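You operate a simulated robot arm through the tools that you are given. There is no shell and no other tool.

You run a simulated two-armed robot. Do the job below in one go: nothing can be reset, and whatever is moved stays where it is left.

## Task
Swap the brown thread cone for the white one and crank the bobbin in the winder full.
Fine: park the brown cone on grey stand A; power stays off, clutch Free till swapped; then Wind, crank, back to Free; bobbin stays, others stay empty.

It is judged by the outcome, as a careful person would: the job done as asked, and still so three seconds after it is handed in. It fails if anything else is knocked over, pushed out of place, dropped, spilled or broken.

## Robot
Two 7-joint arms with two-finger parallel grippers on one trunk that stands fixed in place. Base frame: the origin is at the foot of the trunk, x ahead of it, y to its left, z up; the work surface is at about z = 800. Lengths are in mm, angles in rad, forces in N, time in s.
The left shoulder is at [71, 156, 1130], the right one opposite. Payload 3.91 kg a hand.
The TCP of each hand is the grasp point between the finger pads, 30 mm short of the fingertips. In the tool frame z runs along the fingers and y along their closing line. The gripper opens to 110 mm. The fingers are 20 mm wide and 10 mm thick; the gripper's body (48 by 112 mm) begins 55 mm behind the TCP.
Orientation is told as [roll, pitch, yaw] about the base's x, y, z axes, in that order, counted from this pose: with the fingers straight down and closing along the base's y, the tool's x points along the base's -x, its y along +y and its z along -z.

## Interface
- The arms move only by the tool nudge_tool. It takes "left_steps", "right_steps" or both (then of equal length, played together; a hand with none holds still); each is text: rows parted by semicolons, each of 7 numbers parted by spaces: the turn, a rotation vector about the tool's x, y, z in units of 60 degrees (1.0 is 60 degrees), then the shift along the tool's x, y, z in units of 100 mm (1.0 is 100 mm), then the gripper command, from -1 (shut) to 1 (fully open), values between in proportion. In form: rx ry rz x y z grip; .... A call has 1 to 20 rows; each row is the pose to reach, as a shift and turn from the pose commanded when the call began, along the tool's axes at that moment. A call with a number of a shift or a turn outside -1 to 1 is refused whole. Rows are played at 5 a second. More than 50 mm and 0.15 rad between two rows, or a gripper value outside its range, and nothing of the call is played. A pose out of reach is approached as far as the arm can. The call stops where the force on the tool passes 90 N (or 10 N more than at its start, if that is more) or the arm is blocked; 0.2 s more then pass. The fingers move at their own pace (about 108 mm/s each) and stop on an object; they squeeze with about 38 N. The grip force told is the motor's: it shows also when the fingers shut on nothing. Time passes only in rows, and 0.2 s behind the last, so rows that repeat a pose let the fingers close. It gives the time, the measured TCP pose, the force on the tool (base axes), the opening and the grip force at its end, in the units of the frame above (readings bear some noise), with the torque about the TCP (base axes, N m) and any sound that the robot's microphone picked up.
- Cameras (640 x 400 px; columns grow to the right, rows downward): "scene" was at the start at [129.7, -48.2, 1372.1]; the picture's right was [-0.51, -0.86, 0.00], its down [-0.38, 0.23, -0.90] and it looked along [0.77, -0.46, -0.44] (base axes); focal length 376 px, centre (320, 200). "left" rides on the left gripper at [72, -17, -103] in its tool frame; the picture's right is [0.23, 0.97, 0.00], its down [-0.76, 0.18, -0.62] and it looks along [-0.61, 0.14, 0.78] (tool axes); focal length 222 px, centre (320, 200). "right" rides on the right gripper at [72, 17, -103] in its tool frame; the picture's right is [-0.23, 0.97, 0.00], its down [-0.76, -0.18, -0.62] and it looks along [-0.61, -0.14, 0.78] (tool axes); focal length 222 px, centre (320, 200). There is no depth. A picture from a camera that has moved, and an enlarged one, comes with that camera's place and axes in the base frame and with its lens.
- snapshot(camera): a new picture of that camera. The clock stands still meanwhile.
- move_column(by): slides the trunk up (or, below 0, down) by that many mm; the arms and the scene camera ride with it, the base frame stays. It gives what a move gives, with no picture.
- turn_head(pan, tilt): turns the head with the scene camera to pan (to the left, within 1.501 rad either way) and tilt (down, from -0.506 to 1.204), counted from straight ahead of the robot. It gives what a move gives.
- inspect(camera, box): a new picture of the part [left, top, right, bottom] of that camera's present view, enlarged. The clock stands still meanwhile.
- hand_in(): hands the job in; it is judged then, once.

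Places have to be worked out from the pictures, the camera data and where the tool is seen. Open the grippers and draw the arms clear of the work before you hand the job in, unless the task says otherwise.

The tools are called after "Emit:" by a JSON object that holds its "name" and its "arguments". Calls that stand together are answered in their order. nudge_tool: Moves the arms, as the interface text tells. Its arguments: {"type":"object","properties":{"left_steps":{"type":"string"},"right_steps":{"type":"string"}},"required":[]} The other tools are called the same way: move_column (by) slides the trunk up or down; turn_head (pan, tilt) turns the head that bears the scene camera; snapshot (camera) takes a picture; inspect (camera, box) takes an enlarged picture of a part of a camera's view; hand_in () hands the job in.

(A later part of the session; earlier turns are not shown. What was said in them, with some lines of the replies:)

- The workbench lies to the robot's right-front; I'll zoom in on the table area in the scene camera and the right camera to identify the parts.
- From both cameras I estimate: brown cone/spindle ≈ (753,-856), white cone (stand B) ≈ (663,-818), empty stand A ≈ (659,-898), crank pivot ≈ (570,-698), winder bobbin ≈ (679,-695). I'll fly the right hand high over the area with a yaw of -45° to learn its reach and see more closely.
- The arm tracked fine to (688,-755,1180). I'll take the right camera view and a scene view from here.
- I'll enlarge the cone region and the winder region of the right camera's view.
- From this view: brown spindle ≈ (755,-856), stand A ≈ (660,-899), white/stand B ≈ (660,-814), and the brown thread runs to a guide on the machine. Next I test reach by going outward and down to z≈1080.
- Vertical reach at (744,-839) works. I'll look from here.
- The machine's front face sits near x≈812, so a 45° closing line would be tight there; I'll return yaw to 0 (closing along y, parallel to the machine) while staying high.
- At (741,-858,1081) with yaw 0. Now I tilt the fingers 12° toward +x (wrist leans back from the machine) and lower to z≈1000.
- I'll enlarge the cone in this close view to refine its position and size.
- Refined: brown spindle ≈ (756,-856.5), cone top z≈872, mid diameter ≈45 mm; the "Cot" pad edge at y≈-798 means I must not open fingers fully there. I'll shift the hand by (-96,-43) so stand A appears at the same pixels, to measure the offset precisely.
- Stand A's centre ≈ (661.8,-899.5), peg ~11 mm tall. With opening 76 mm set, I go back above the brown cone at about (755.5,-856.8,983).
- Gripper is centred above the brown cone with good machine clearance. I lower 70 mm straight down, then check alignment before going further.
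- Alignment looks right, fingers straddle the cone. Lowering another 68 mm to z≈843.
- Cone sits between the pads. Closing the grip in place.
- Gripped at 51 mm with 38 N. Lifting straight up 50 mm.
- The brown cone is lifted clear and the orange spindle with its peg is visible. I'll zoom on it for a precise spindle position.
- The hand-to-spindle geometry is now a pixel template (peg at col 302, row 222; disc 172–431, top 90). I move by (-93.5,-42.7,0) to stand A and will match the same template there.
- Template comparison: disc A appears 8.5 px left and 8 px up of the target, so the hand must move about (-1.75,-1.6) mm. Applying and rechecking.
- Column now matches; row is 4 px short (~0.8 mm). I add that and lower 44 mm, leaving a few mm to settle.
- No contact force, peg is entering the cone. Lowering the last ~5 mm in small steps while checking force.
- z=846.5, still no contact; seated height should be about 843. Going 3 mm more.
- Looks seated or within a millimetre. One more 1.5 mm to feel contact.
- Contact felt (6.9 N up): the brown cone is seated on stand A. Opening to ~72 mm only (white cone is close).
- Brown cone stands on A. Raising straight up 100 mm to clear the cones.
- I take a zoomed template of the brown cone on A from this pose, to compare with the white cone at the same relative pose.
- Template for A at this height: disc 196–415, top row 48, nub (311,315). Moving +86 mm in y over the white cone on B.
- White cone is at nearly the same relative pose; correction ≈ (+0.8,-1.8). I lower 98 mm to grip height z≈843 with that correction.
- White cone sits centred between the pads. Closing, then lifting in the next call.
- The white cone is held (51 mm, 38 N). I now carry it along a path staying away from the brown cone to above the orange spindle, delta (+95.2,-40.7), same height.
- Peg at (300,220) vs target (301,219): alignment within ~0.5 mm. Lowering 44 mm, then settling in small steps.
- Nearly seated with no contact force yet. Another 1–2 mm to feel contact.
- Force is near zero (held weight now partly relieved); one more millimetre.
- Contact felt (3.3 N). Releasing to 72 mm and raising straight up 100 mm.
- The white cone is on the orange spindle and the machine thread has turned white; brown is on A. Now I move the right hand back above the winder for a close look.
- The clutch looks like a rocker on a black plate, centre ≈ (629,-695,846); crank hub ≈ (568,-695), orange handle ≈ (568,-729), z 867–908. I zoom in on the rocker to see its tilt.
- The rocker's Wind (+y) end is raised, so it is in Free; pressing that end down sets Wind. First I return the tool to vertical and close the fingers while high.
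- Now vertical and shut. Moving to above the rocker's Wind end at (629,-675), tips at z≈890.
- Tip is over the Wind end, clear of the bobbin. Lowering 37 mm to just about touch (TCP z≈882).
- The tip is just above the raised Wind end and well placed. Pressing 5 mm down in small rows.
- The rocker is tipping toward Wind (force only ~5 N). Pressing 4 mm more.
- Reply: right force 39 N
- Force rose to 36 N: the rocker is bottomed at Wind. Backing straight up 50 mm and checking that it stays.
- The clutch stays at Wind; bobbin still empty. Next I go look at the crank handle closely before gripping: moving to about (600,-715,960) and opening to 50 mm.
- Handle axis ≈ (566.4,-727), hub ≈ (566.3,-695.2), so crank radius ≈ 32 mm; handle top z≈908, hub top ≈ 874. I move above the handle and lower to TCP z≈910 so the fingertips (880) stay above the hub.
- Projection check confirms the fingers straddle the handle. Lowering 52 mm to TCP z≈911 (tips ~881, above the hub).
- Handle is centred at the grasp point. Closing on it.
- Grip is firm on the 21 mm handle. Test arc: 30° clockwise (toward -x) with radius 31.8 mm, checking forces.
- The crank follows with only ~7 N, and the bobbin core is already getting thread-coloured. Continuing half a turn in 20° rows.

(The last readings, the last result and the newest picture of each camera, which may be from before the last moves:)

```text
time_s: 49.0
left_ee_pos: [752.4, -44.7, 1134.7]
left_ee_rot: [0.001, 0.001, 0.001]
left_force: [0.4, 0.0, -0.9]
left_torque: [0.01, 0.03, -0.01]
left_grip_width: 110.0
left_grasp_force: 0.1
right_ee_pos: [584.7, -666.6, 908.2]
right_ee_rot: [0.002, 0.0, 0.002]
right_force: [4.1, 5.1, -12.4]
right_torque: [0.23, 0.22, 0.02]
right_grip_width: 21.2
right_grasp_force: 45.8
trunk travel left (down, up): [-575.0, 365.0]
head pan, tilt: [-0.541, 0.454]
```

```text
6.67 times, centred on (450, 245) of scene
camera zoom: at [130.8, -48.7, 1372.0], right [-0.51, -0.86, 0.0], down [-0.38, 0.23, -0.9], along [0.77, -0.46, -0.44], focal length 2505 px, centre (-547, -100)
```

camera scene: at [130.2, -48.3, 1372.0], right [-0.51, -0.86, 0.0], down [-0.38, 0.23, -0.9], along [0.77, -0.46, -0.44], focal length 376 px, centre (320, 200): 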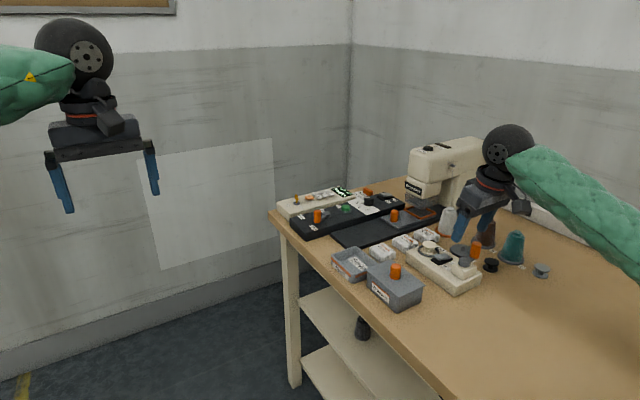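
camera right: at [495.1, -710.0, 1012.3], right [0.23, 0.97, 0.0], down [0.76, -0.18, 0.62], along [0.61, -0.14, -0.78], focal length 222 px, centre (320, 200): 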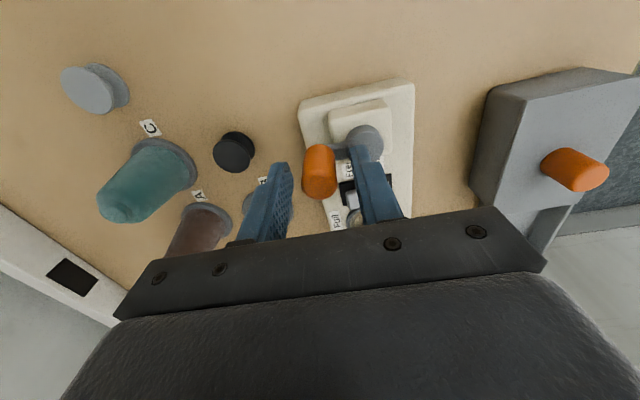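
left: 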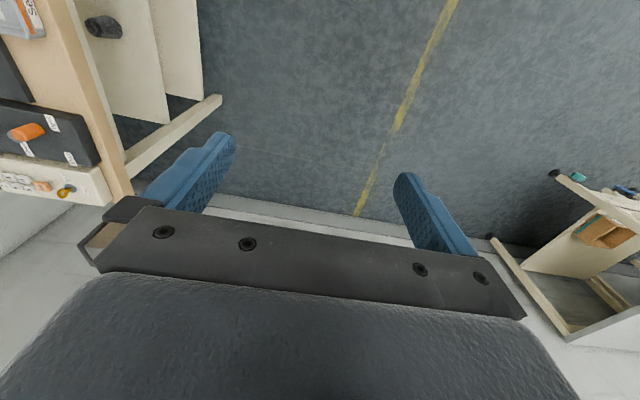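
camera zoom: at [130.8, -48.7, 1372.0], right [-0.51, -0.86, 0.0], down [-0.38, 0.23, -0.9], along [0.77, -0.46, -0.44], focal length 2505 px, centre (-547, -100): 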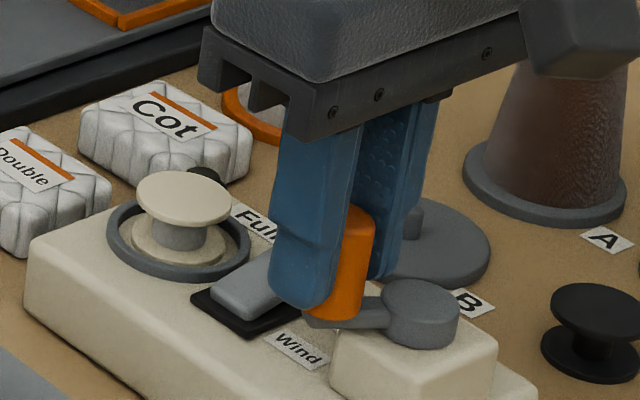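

Half a turn done with small forces (handle now on the far side). Doing a full turn in 18 rows.

Emit:
{"name": "nudge_tool", "arguments": {"right_steps": "0 0 0 -0.0846 -0.071 0 -1; 0 0 0 -0.1398 -0.1666 0 -1; 0 0 0 -0.159 -0.2754 0 -1; 0 0 0 -0.1398 -0.3841 0 -1; 0 0 0 -0.0846 -0.4798 0 -1; 0 0 0 0 -0.5508 0 -1; 0 0 0 0.1038 -0.5886 0 -1; 0 0 0 0.2142 -0.5886 0 -1; 0 0 0 0.318 -0.5508 0 -1; 0 0 0 0.4026 -0.4798 0 -1; 0 0 0 0.4578 -0.3841 0 -1; 0 0 0 0.477 -0.2754 0 -1; 0 0 0 0.4578 -0.1666 0 -1; 0 0 0 0.4026 -0.071 0 -1; 0 0 0 0.318 0 0 -1; 0 0 0 0.2142 0.0378 0 -1; 0 0 0 0.1038 0.0378 0 -1; 0 0 0 0 0 0 -1"}}

Emit:
{"name": "inspect", "arguments": {"camera": "scene", "box": [410, 225, 480, 275]}}

Emit:
{"name": "snapshot", "arguments": {"camera": "right"}}

```text
time_s: 52.8
left_ee_pos: [753.1, -44.9, 1135.2]
left_ee_rot: [0.0, 0.001, -0.001]
left_force: [0.0, -0.7, 0.7]
left_torque: [0.0, -0.03, 0.01]
left_grip_width: 109.9
left_grasp_force: 0.0
right_ee_pos: [584.6, -667.3, 910.3]
right_ee_rot: [0.003, -0.001, 0.001]
right_force: [9.4, 13.0, -17.3]
right_torque: [0.35, -0.53, 0.02]
right_grip_width: 20.7
right_grasp_force: 44.9
trunk travel left (down, up): [-575.0, 365.0]
head pan, tilt: [-0.541, 0.454]
```

```text
8.00 times, centred on (445, 250) of scene
camera zoom: at [131.7, -48.5, 1372.0], right [-0.51, -0.86, 0.0], down [-0.38, 0.23, -0.9], along [0.77, -0.46, -0.44], focal length 3006 px, centre (-680, -200)
```

zoom: 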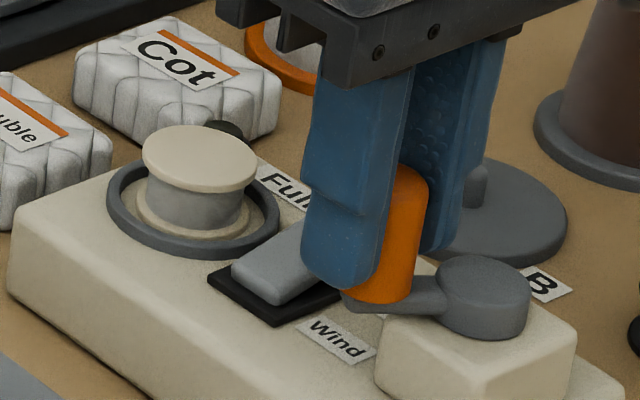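

```text
taken
camera right: at [512.1, -651.5, 1012.6], right [0.23, 0.97, 0.0], down [0.76, -0.18, 0.62], along [0.61, -0.14, -0.78], focal length 222 px, centre (320, 200)
```

right: 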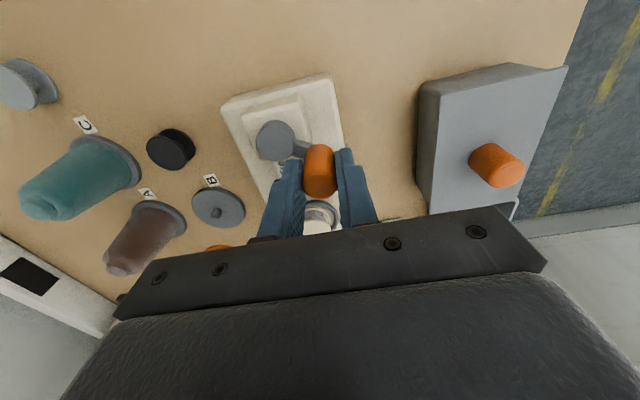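

The bobbin is visibly filling (about 1.6 turns so far). Another half turn, then check again.

Emit:
{"name": "nudge_tool", "arguments": {"right_steps": "0 0 0 -0.0846 -0.071 0 -1; 0 0 0 -0.1398 -0.1666 0 -1; 0 0 0 -0.159 -0.2754 0 -1; 0 0 0 -0.1398 -0.3841 0 -1; 0 0 0 -0.0846 -0.4798 0 -1; 0 0 0 0 -0.5508 0 -1; 0 0 0 0.1038 -0.5886 0 -1; 0 0 0 0.2142 -0.5886 0 -1; 0 0 0 0.318 -0.5508 0 -1"}}

Emit:
{"name": "inspect", "arguments": {"camera": "scene", "box": [410, 225, 480, 275]}}

```text
time_s: 54.8
left_ee_pos: [752.4, -43.5, 1135.4]
left_ee_rot: [0.0, 0.002, 0.0]
left_force: [0.5, -0.2, -0.7]
left_torque: [0.03, 0.02, -0.02]
left_grip_width: 109.9
left_grasp_force: 0.1
right_ee_pos: [553.1, -724.1, 909.8]
right_ee_rot: [0.002, 0.001, 0.001]
right_force: [3.5, 8.4, -12.6]
right_torque: [-0.09, -0.32, -0.01]
right_grip_width: 21.0
right_grasp_force: 45.2
trunk travel left (down, up): [-575.0, 365.0]
head pan, tilt: [-0.541, 0.454]
```

```text
8.00 times, centred on (445, 250) of scene
camera zoom: at [130.5, -48.4, 1371.9], right [-0.51, -0.86, 0.0], down [-0.38, 0.23, -0.9], along [0.77, -0.46, -0.44], focal length 3006 px, centre (-680, -200)
```

zoom: 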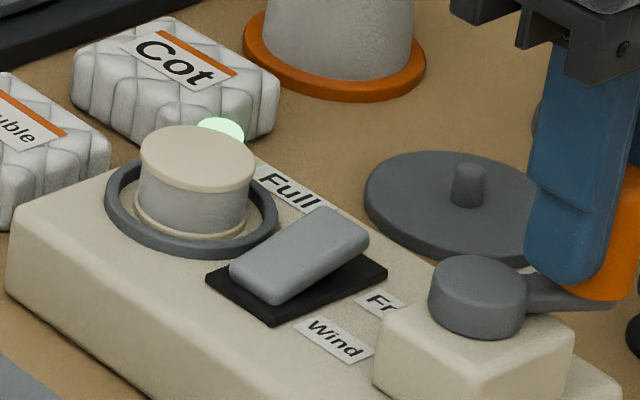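

The Full lamp is lit green and the bobbin is full. I release the handle (open to 40 mm) and go straight up.

Emit:
{"name": "nudge_tool", "arguments": {"right_steps": "0 0 0 0 0 0 -0.5; 0 0 0 0 0 0 -0.27; 0 0 0 0 0 0 -0.27; 0 0 0 0 0 -0.2 -0.27; 0 0 0 0 0 -0.45 -0.27; 0 0 0 0 0 -0.7 -0.27; 0 0 0 0 0 -0.7 -0.27"}}

Emit:
{"name": "snapshot", "arguments": {"camera": "right"}}

Emit:
{"name": "inspect", "arguments": {"camera": "scene", "box": [410, 205, 510, 280]}}

```text
time_s: 56.4
left_ee_pos: [752.5, -44.7, 1135.7]
left_ee_rot: [-0.001, 0.0, 0.002]
left_force: [0.3, 0.2, 0.0]
left_torque: [-0.03, 0.0, -0.01]
left_grip_width: 109.9
left_grasp_force: 0.0
right_ee_pos: [550.4, -722.5, 981.2]
right_ee_rot: [0.001, 0.0, 0.001]
right_force: [-0.3, -0.7, 0.3]
right_torque: [0.0, 0.01, 0.0]
right_grip_width: 40.2
right_grasp_force: 0.0
trunk travel left (down, up): [-575.0, 365.0]
head pan, tilt: [-0.541, 0.454]
```

```text
taken
camera right: at [479.3, -706.4, 1084.2], right [0.23, 0.97, 0.0], down [0.76, -0.18, 0.62], along [0.61, -0.14, -0.78], focal length 222 px, centre (320, 200)
```

right: 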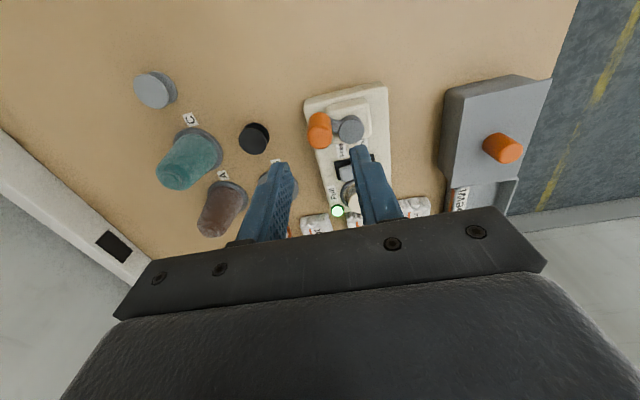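

```text
5.33 times, centred on (460, 242) of scene
camera zoom: at [129.9, -48.5, 1372.1], right [-0.51, -0.86, 0.0], down [-0.38, 0.23, -0.9], along [0.77, -0.46, -0.44], focal length 2004 px, centre (-427, -27)
```

zoom: 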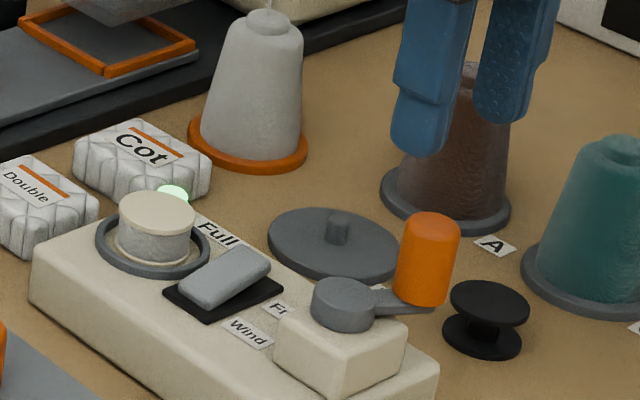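

Bobbin full, crank released upright and all cones fine. Now I shut the fingers and move above the rocker's raised Free (-y) end at (629,-713).

Emit:
{"name": "nudge_tool", "arguments": {"right_steps": "0 0 0 -0.26 0.03 0 -1; 0 0 0 -0.52 0.06 0 -1; 0 0 0 -0.779 0.097 0 -1; 0 0 0 -0.779 0.097 0.3 -1; 0 0 0 -0.779 0.097 0.6 -1; 0 0 0 -0.779 0.097 0.6 -1"}}

Emit:
{"name": "inspect", "arguments": {"camera": "scene", "box": [410, 205, 510, 280]}}

Emit:
{"name": "snapshot", "arguments": {"camera": "right"}}

```text
time_s: 57.8
left_ee_pos: [751.2, -43.6, 1137.2]
left_ee_rot: [0.0, 0.0, 0.003]
left_force: [-1.1, 0.2, -0.5]
left_torque: [-0.01, 0.02, 0.01]
left_grip_width: 110.1
left_grasp_force: 0.2
right_ee_pos: [628.9, -712.9, 921.3]
right_ee_rot: [-0.001, -0.001, 0.001]
right_force: [0.3, 0.2, -0.1]
right_torque: [-0.01, 0.0, 0.05]
right_grip_width: 0.3
right_grasp_force: 37.7
trunk travel left (down, up): [-575.0, 365.0]
head pan, tilt: [-0.541, 0.454]
```

```text
5.33 times, centred on (460, 242) of scene
camera zoom: at [129.3, -47.9, 1372.2], right [-0.51, -0.86, 0.0], down [-0.38, 0.23, -0.9], along [0.77, -0.46, -0.44], focal length 2004 px, centre (-427, -27)
```

zoom: 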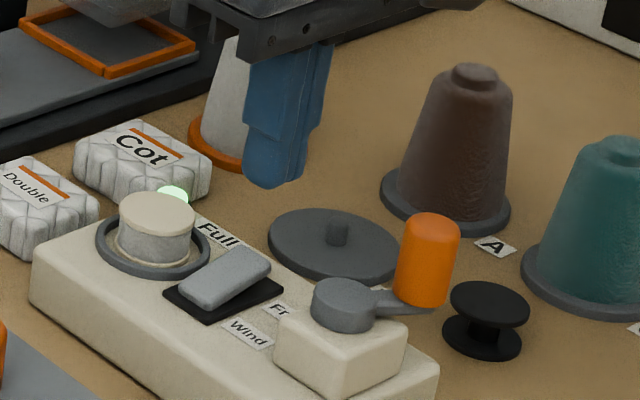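

```text
taken
camera right: at [556.4, -696.6, 1024.4], right [0.23, 0.97, 0.0], down [0.76, -0.18, 0.62], along [0.61, -0.14, -0.78], focal length 222 px, centre (320, 200)
```

right: 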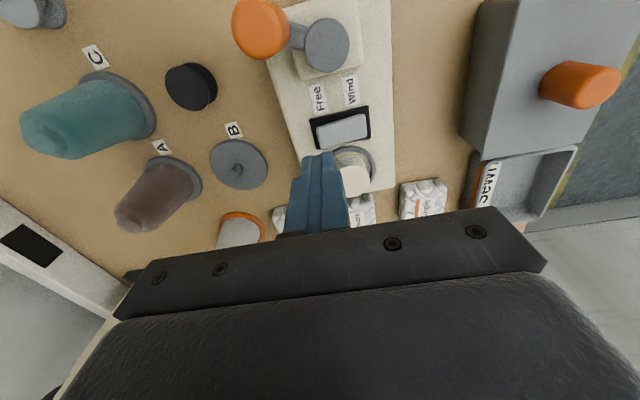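

Positioned at (629,-713). Lowering to near contact (TCP z≈883).

Emit:
{"name": "nudge_tool", "arguments": {"right_steps": "0 0 0 0 0 0.15 -1; 0 0 0 0 0 0.28 -1; 0 0 0 0 0 0.35 -1; 0 0 0 0 0 0.38 -1; 0 0 0 0 0 0.38 -1"}}

Emit:
{"name": "inspect", "arguments": {"camera": "scene", "box": [410, 225, 480, 275]}}

```text
time_s: 59.0
left_ee_pos: [751.8, -44.4, 1135.1]
left_ee_rot: [0.0, 0.0, 0.001]
left_force: [0.2, 1.1, -0.1]
left_torque: [0.03, -0.04, -0.02]
left_grip_width: 109.9
left_grasp_force: 0.0
right_ee_pos: [628.5, -712.5, 882.3]
right_ee_rot: [0.0, 0.001, 0.0]
right_force: [-0.7, 0.3, 1.2]
right_torque: [0.02, 0.02, -0.03]
right_grip_width: 0.2
right_grasp_force: 37.9
trunk travel left (down, up): [-575.0, 365.0]
head pan, tilt: [-0.541, 0.454]
```

```text
8.00 times, centred on (445, 250) of scene
camera zoom: at [129.6, -48.2, 1372.1], right [-0.51, -0.86, 0.0], down [-0.38, 0.23, -0.9], along [0.77, -0.46, -0.44], focal length 3006 px, centre (-680, -200)
```

zoom: 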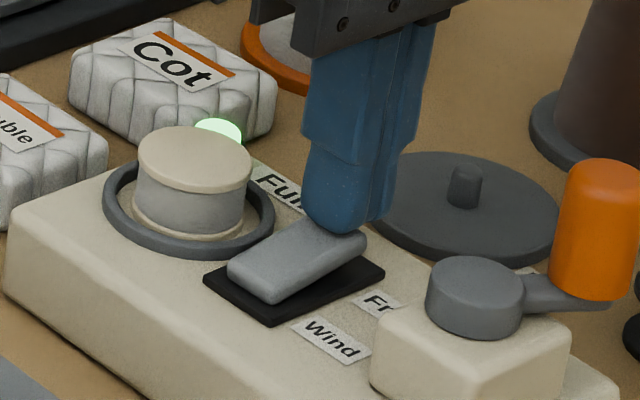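

Tip is just at the raised Free end. Pressing 5 mm, then further as with the Wind side.

Emit:
{"name": "nudge_tool", "arguments": {"right_steps": "0 0 0 0 0 0.02 -1; 0 0 0 0 0 0.04 -1; 0 0 0 0 0 0.06 -1; 0 0 0 0 0 0.06 -1"}}

Emit:
{"name": "inspect", "arguments": {"camera": "scene", "box": [410, 225, 480, 275]}}

```text
time_s: 60.0
left_ee_pos: [750.9, -43.3, 1135.7]
left_ee_rot: [0.0, 0.001, 0.0]
left_force: [0.1, 0.4, 0.8]
left_torque: [0.03, -0.01, -0.02]
left_grip_width: 110.1
left_grasp_force: 0.1
right_ee_pos: [629.2, -712.6, 878.0]
right_ee_rot: [0.0, 0.0, -0.001]
right_force: [0.8, -1.1, 6.3]
right_torque: [0.01, 0.0, -0.03]
right_grip_width: 0.0
right_grasp_force: 37.7
trunk travel left (down, up): [-575.0, 365.0]
head pan, tilt: [-0.541, 0.454]
```

```text
8.00 times, centred on (445, 250) of scene
camera zoom: at [129.4, -47.9, 1372.3], right [-0.51, -0.86, 0.0], down [-0.38, 0.23, -0.9], along [0.77, -0.46, -0.44], focal length 3006 px, centre (-680, -200)
```

zoom: 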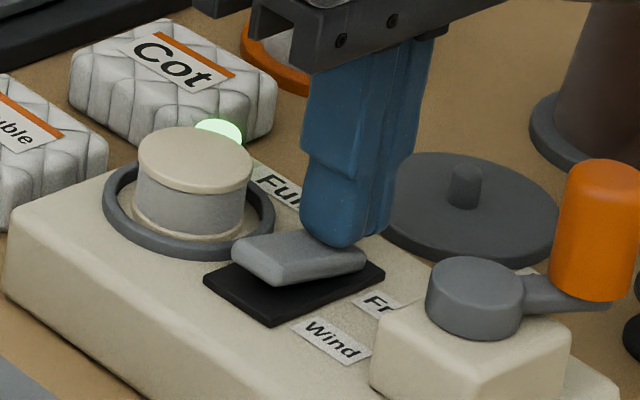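

The rocker tipped to Free (Wind end up). A further 3 mm to seat it fully, then retract.

Emit:
{"name": "nudge_tool", "arguments": {"right_steps": "0 0 0 0 0 0.015 -1; 0 0 0 0 0 0.03 -1; 0 0 0 0 0 0.03 -1"}}

Emit:
{"name": "nudge_tool", "arguments": {"right_steps": "0 0 0 0 0 -0.1 -1; 0 0 0 0 0 -0.3 -1; 0 0 0 0 0 -0.55 -1; 0 0 0 0 0 -0.8 -1; 0 0 0 0 0 -1.0 -1; 0 0 0 0 0 -1.0 -1"}}

Emit:
{"name": "inspect", "arguments": {"camera": "scene", "box": [410, 225, 480, 275]}}

```text
time_s: 60.8
left_ee_pos: [750.4, -42.6, 1136.1]
left_ee_rot: [-0.002, -0.003, 0.003]
left_force: [0.2, -0.1, -0.2]
left_torque: [-0.01, 0.0, -0.01]
left_grip_width: 110.1
left_grasp_force: 0.1
right_ee_pos: [630.0, -712.1, 877.6]
right_ee_rot: [-0.002, -0.004, 0.002]
right_force: [7.8, -8.6, 30.4]
right_torque: [0.04, -0.24, -0.07]
right_grip_width: 0.1
right_grasp_force: 37.5
trunk travel left (down, up): [-575.0, 365.0]
head pan, tilt: [-0.541, 0.454]
```

```text
time_s: 62.2
left_ee_pos: [751.4, -44.5, 1135.2]
left_ee_rot: [0.0, 0.0, 0.0]
left_force: [-0.2, -0.4, 0.4]
left_torque: [0.01, -0.02, 0.0]
left_grip_width: 110.2
left_grasp_force: 0.0
right_ee_pos: [628.0, -712.8, 972.3]
right_ee_rot: [0.001, -0.001, 0.0]
right_force: [0.7, -1.2, -0.6]
right_torque: [-0.01, -0.01, 0.01]
right_grip_width: 0.0
right_grasp_force: 37.7
trunk travel left (down, up): [-575.0, 365.0]
head pan, tilt: [-0.541, 0.454]
```

```text
8.00 times, centred on (445, 250) of scene
camera zoom: at [129.7, -48.3, 1372.1], right [-0.51, -0.86, 0.0], down [-0.38, 0.23, -0.9], along [0.77, -0.46, -0.44], focal length 3006 px, centre (-680, -200)
```

zoom: 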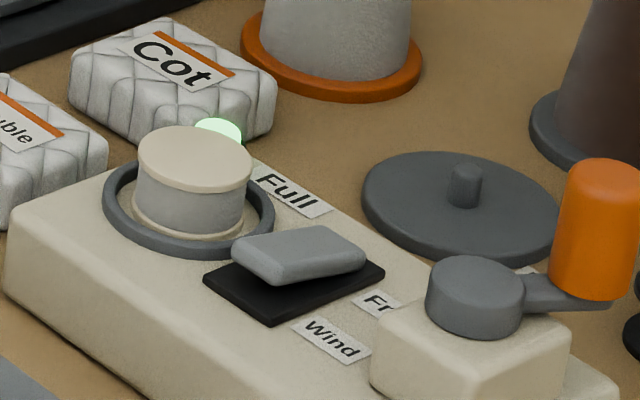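

Clutch is back at Free and the Full lamp remains lit. I retract the right arm up toward its starting place and open the gripper.

Emit:
{"name": "nudge_tool", "arguments": {"right_steps": "0 0 0 0.05 0.08 -0.2 -1; 0 0 0 0.1 0.16 -0.4 -0.5; 0 0 0 0.15 0.24 -0.6 0; 0 0 0 0.2 0.32 -0.8 0.5; 0 0 0 0.25 0.4 -1.0 1; 0 0 0 0.25 0.4 -1.0 1"}}

Emit:
{"name": "nudge_tool", "arguments": {"right_steps": "0 0 0 0.05 0.05 -0.25 1; 0 0 0 0.1 0.1 -0.5 1; 0 0 0 0.1 0.13 -0.75 1; 0 0 0 0.1 0.13 -1.0 1; 0 0 0 0.1 0.13 -1.0 1"}}

Emit:
{"name": "snapshot", "arguments": {"camera": "scene"}}

Emit:
{"name": "snapshot", "arguments": {"camera": "right"}}

```text
time_s: 63.6
left_ee_pos: [752.6, -43.6, 1135.0]
left_ee_rot: [0.0, 0.001, 0.0]
left_force: [-0.8, -0.4, 0.3]
left_torque: [0.0, -0.03, 0.01]
left_grip_width: 109.8
left_grasp_force: 0.1
right_ee_pos: [604.3, -675.3, 1072.1]
right_ee_rot: [0.001, -0.001, 0.0]
right_force: [-0.9, -0.4, -0.1]
right_torque: [-0.01, -0.01, 0.01]
right_grip_width: 110.1
right_grasp_force: 0.1
trunk travel left (down, up): [-575.0, 365.0]
head pan, tilt: [-0.541, 0.454]
```

```text
time_s: 65.0
left_ee_pos: [749.7, -43.9, 1137.1]
left_ee_rot: [0.001, 0.0, 0.001]
left_force: [0.0, 0.0, -0.1]
left_torque: [-0.04, 0.02, 0.02]
left_grip_width: 110.0
left_grasp_force: 0.1
right_ee_pos: [594.3, -660.8, 1138.3]
right_ee_rot: [0.002, 0.071, 0.0]
right_force: [0.0, -0.7, -1.0]
right_torque: [-0.01, 0.0, 0.01]
right_grip_width: 110.1
right_grasp_force: 0.1
trunk travel left (down, up): [-575.0, 365.0]
head pan, tilt: [-0.541, 0.454]
stopped in row 5 (right hand): the arm was blocked; the commanded pose is now the measured one
```

```text
taken
camera scene: at [129.1, -48.1, 1372.1], right [-0.51, -0.86, 0.0], down [-0.38, 0.23, -0.9], along [0.77, -0.46, -0.44], focal length 376 px, centre (320, 200)
```

scene: 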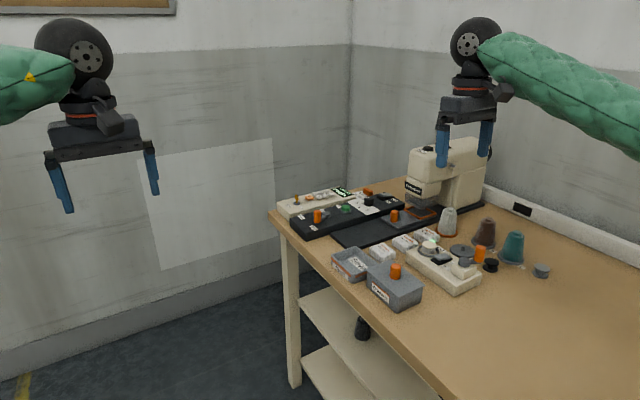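

```text
taken
camera right: at [530.2, -643.5, 1245.5], right [0.23, 0.97, -0.01], down [0.8, -0.18, 0.57], along [0.55, -0.14, -0.82], focal length 222 px, centre (320, 200)
```

right: 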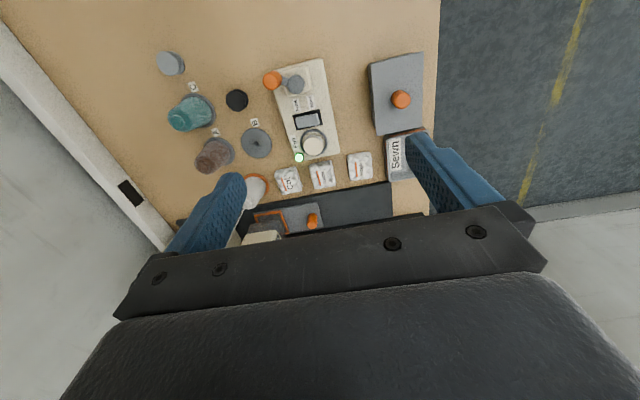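

The arm was blocked at the last row, perhaps by the elbow. I turn the head right to see the elbow relative to the table.

Emit:
{"name": "turn_head", "arguments": {"pan": -1.1, "tilt": 0.6}}

Emit:
{"name": "snapshot", "arguments": {"camera": "scene"}}

```text
time_s: 66.0
left_ee_pos: [752.2, -43.8, 1136.7]
left_ee_rot: [0.001, 0.0, 0.002]
left_force: [-0.3, -0.5, -0.3]
left_torque: [-0.01, 0.01, -0.03]
left_grip_width: 110.2
left_grasp_force: 0.0
right_ee_pos: [594.8, -659.9, 1138.6]
right_ee_rot: [-0.001, 0.068, 0.0]
right_force: [-0.1, 0.4, -0.4]
right_torque: [0.0, -0.01, 0.03]
right_grip_width: 110.1
right_grasp_force: 0.1
trunk travel left (down, up): [-575.0, 365.0]
head pan, tilt: [-1.1, 0.6]
```

```text
taken
camera scene: at [91.2, -79.7, 1358.9], right [-0.89, -0.46, 0.0], down [-0.26, 0.5, -0.82], along [0.38, -0.73, -0.57], focal length 376 px, centre (320, 200)
```

scene: 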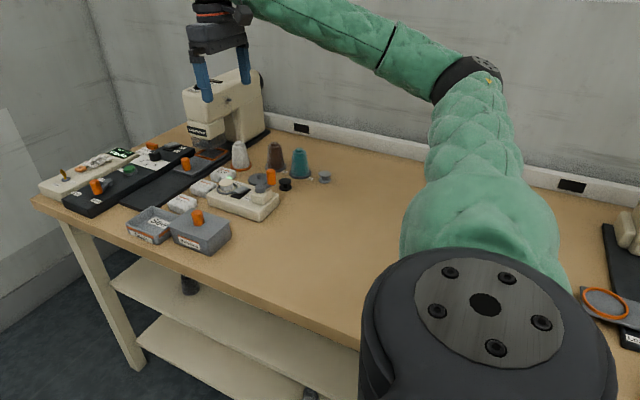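

The elbow hangs free in the air, so it was just a joint limit; the arm is well clear. I inspect the final state of the work area.

Emit:
{"name": "inspect", "arguments": {"camera": "scene", "box": [110, 110, 350, 260]}}

Emit:
{"name": "inspect", "arguments": {"camera": "right", "box": [140, 30, 440, 230]}}

Emit:
{"name": "inspect", "arguments": {"camera": "scene", "box": [190, 140, 310, 220]}}

```text
2.67 times, centred on (230, 185) of scene
camera zoom: at [91.2, -79.7, 1358.9], right [-0.89, -0.46, 0.0], down [-0.26, 0.5, -0.82], along [0.38, -0.73, -0.57], focal length 1002 px, centre (560, 240)
```

zoom: 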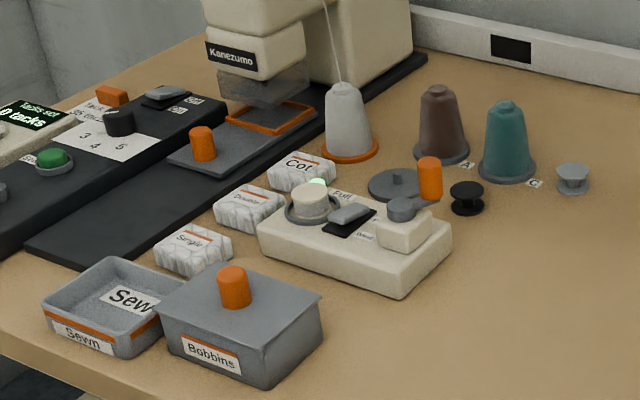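

```text
2.00 times, centred on (290, 130) of right
camera zoom: at [530.6, -643.7, 1245.9], right [0.23, 0.97, -0.01], down [0.8, -0.18, 0.57], along [0.55, -0.14, -0.82], focal length 444 px, centre (380, 340)
```

zoom: 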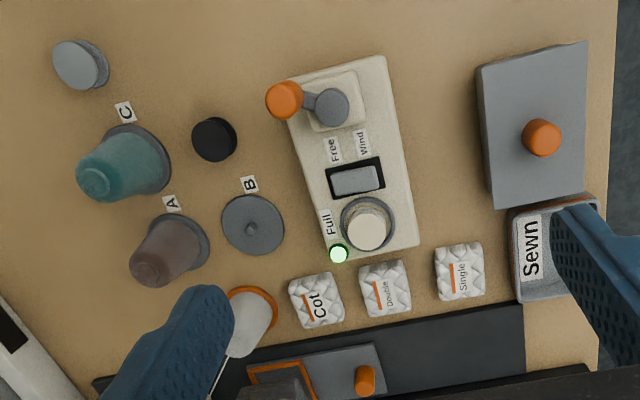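

```text
5.00 times, centred on (250, 180) of scene
camera zoom: at [91.2, -79.7, 1358.9], right [-0.89, -0.46, 0.0], down [-0.26, 0.5, -0.82], along [0.38, -0.73, -0.57], focal length 1879 px, centre (670, 300)
```

zoom: 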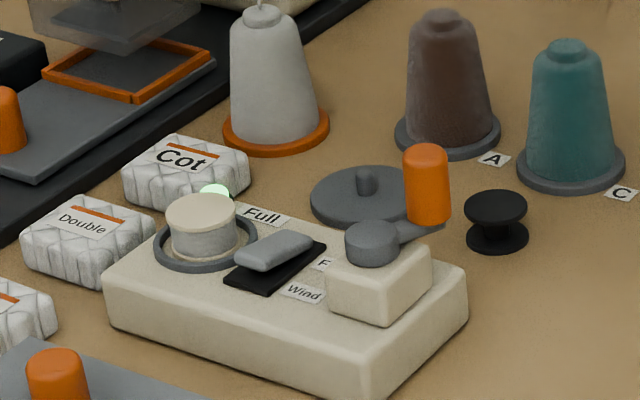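

Everything is in place:
- The white cone is on the orange spindle and the brown cone is on stand A.
- The bobbin is full, the Full lamp is lit, and the clutch is at Free.
- Power is off and the other bobbins are empty.
- Both grippers are open and clear of the work.

Handing in.

Emit:
{"name": "hand_in", "arguments": {}}

```text
The job is handed in.
```

The job is done and handed in. The brown cone is parked on stand A and the white cone is on the machine's spindle. The bobbin in the winder is cranked full.

- **Order:** the clutch stayed at Free until both cones were swapped, then I set it to Wind and cranked. The green Full lamp came on after about two turns, and I set the clutch back to Free.
- **Left as asked:** power stayed off, the full bobbin is still in the winder, and the other two bobbins are empty.
- **Surroundings:** in the last pictures nothing else looked moved or knocked over. Both grippers are open and clear of the work.

While retracting at the end, the right arm stopped short of its starting height, most likely at a joint limit. It touched nothing I could see and is well clear of the table.
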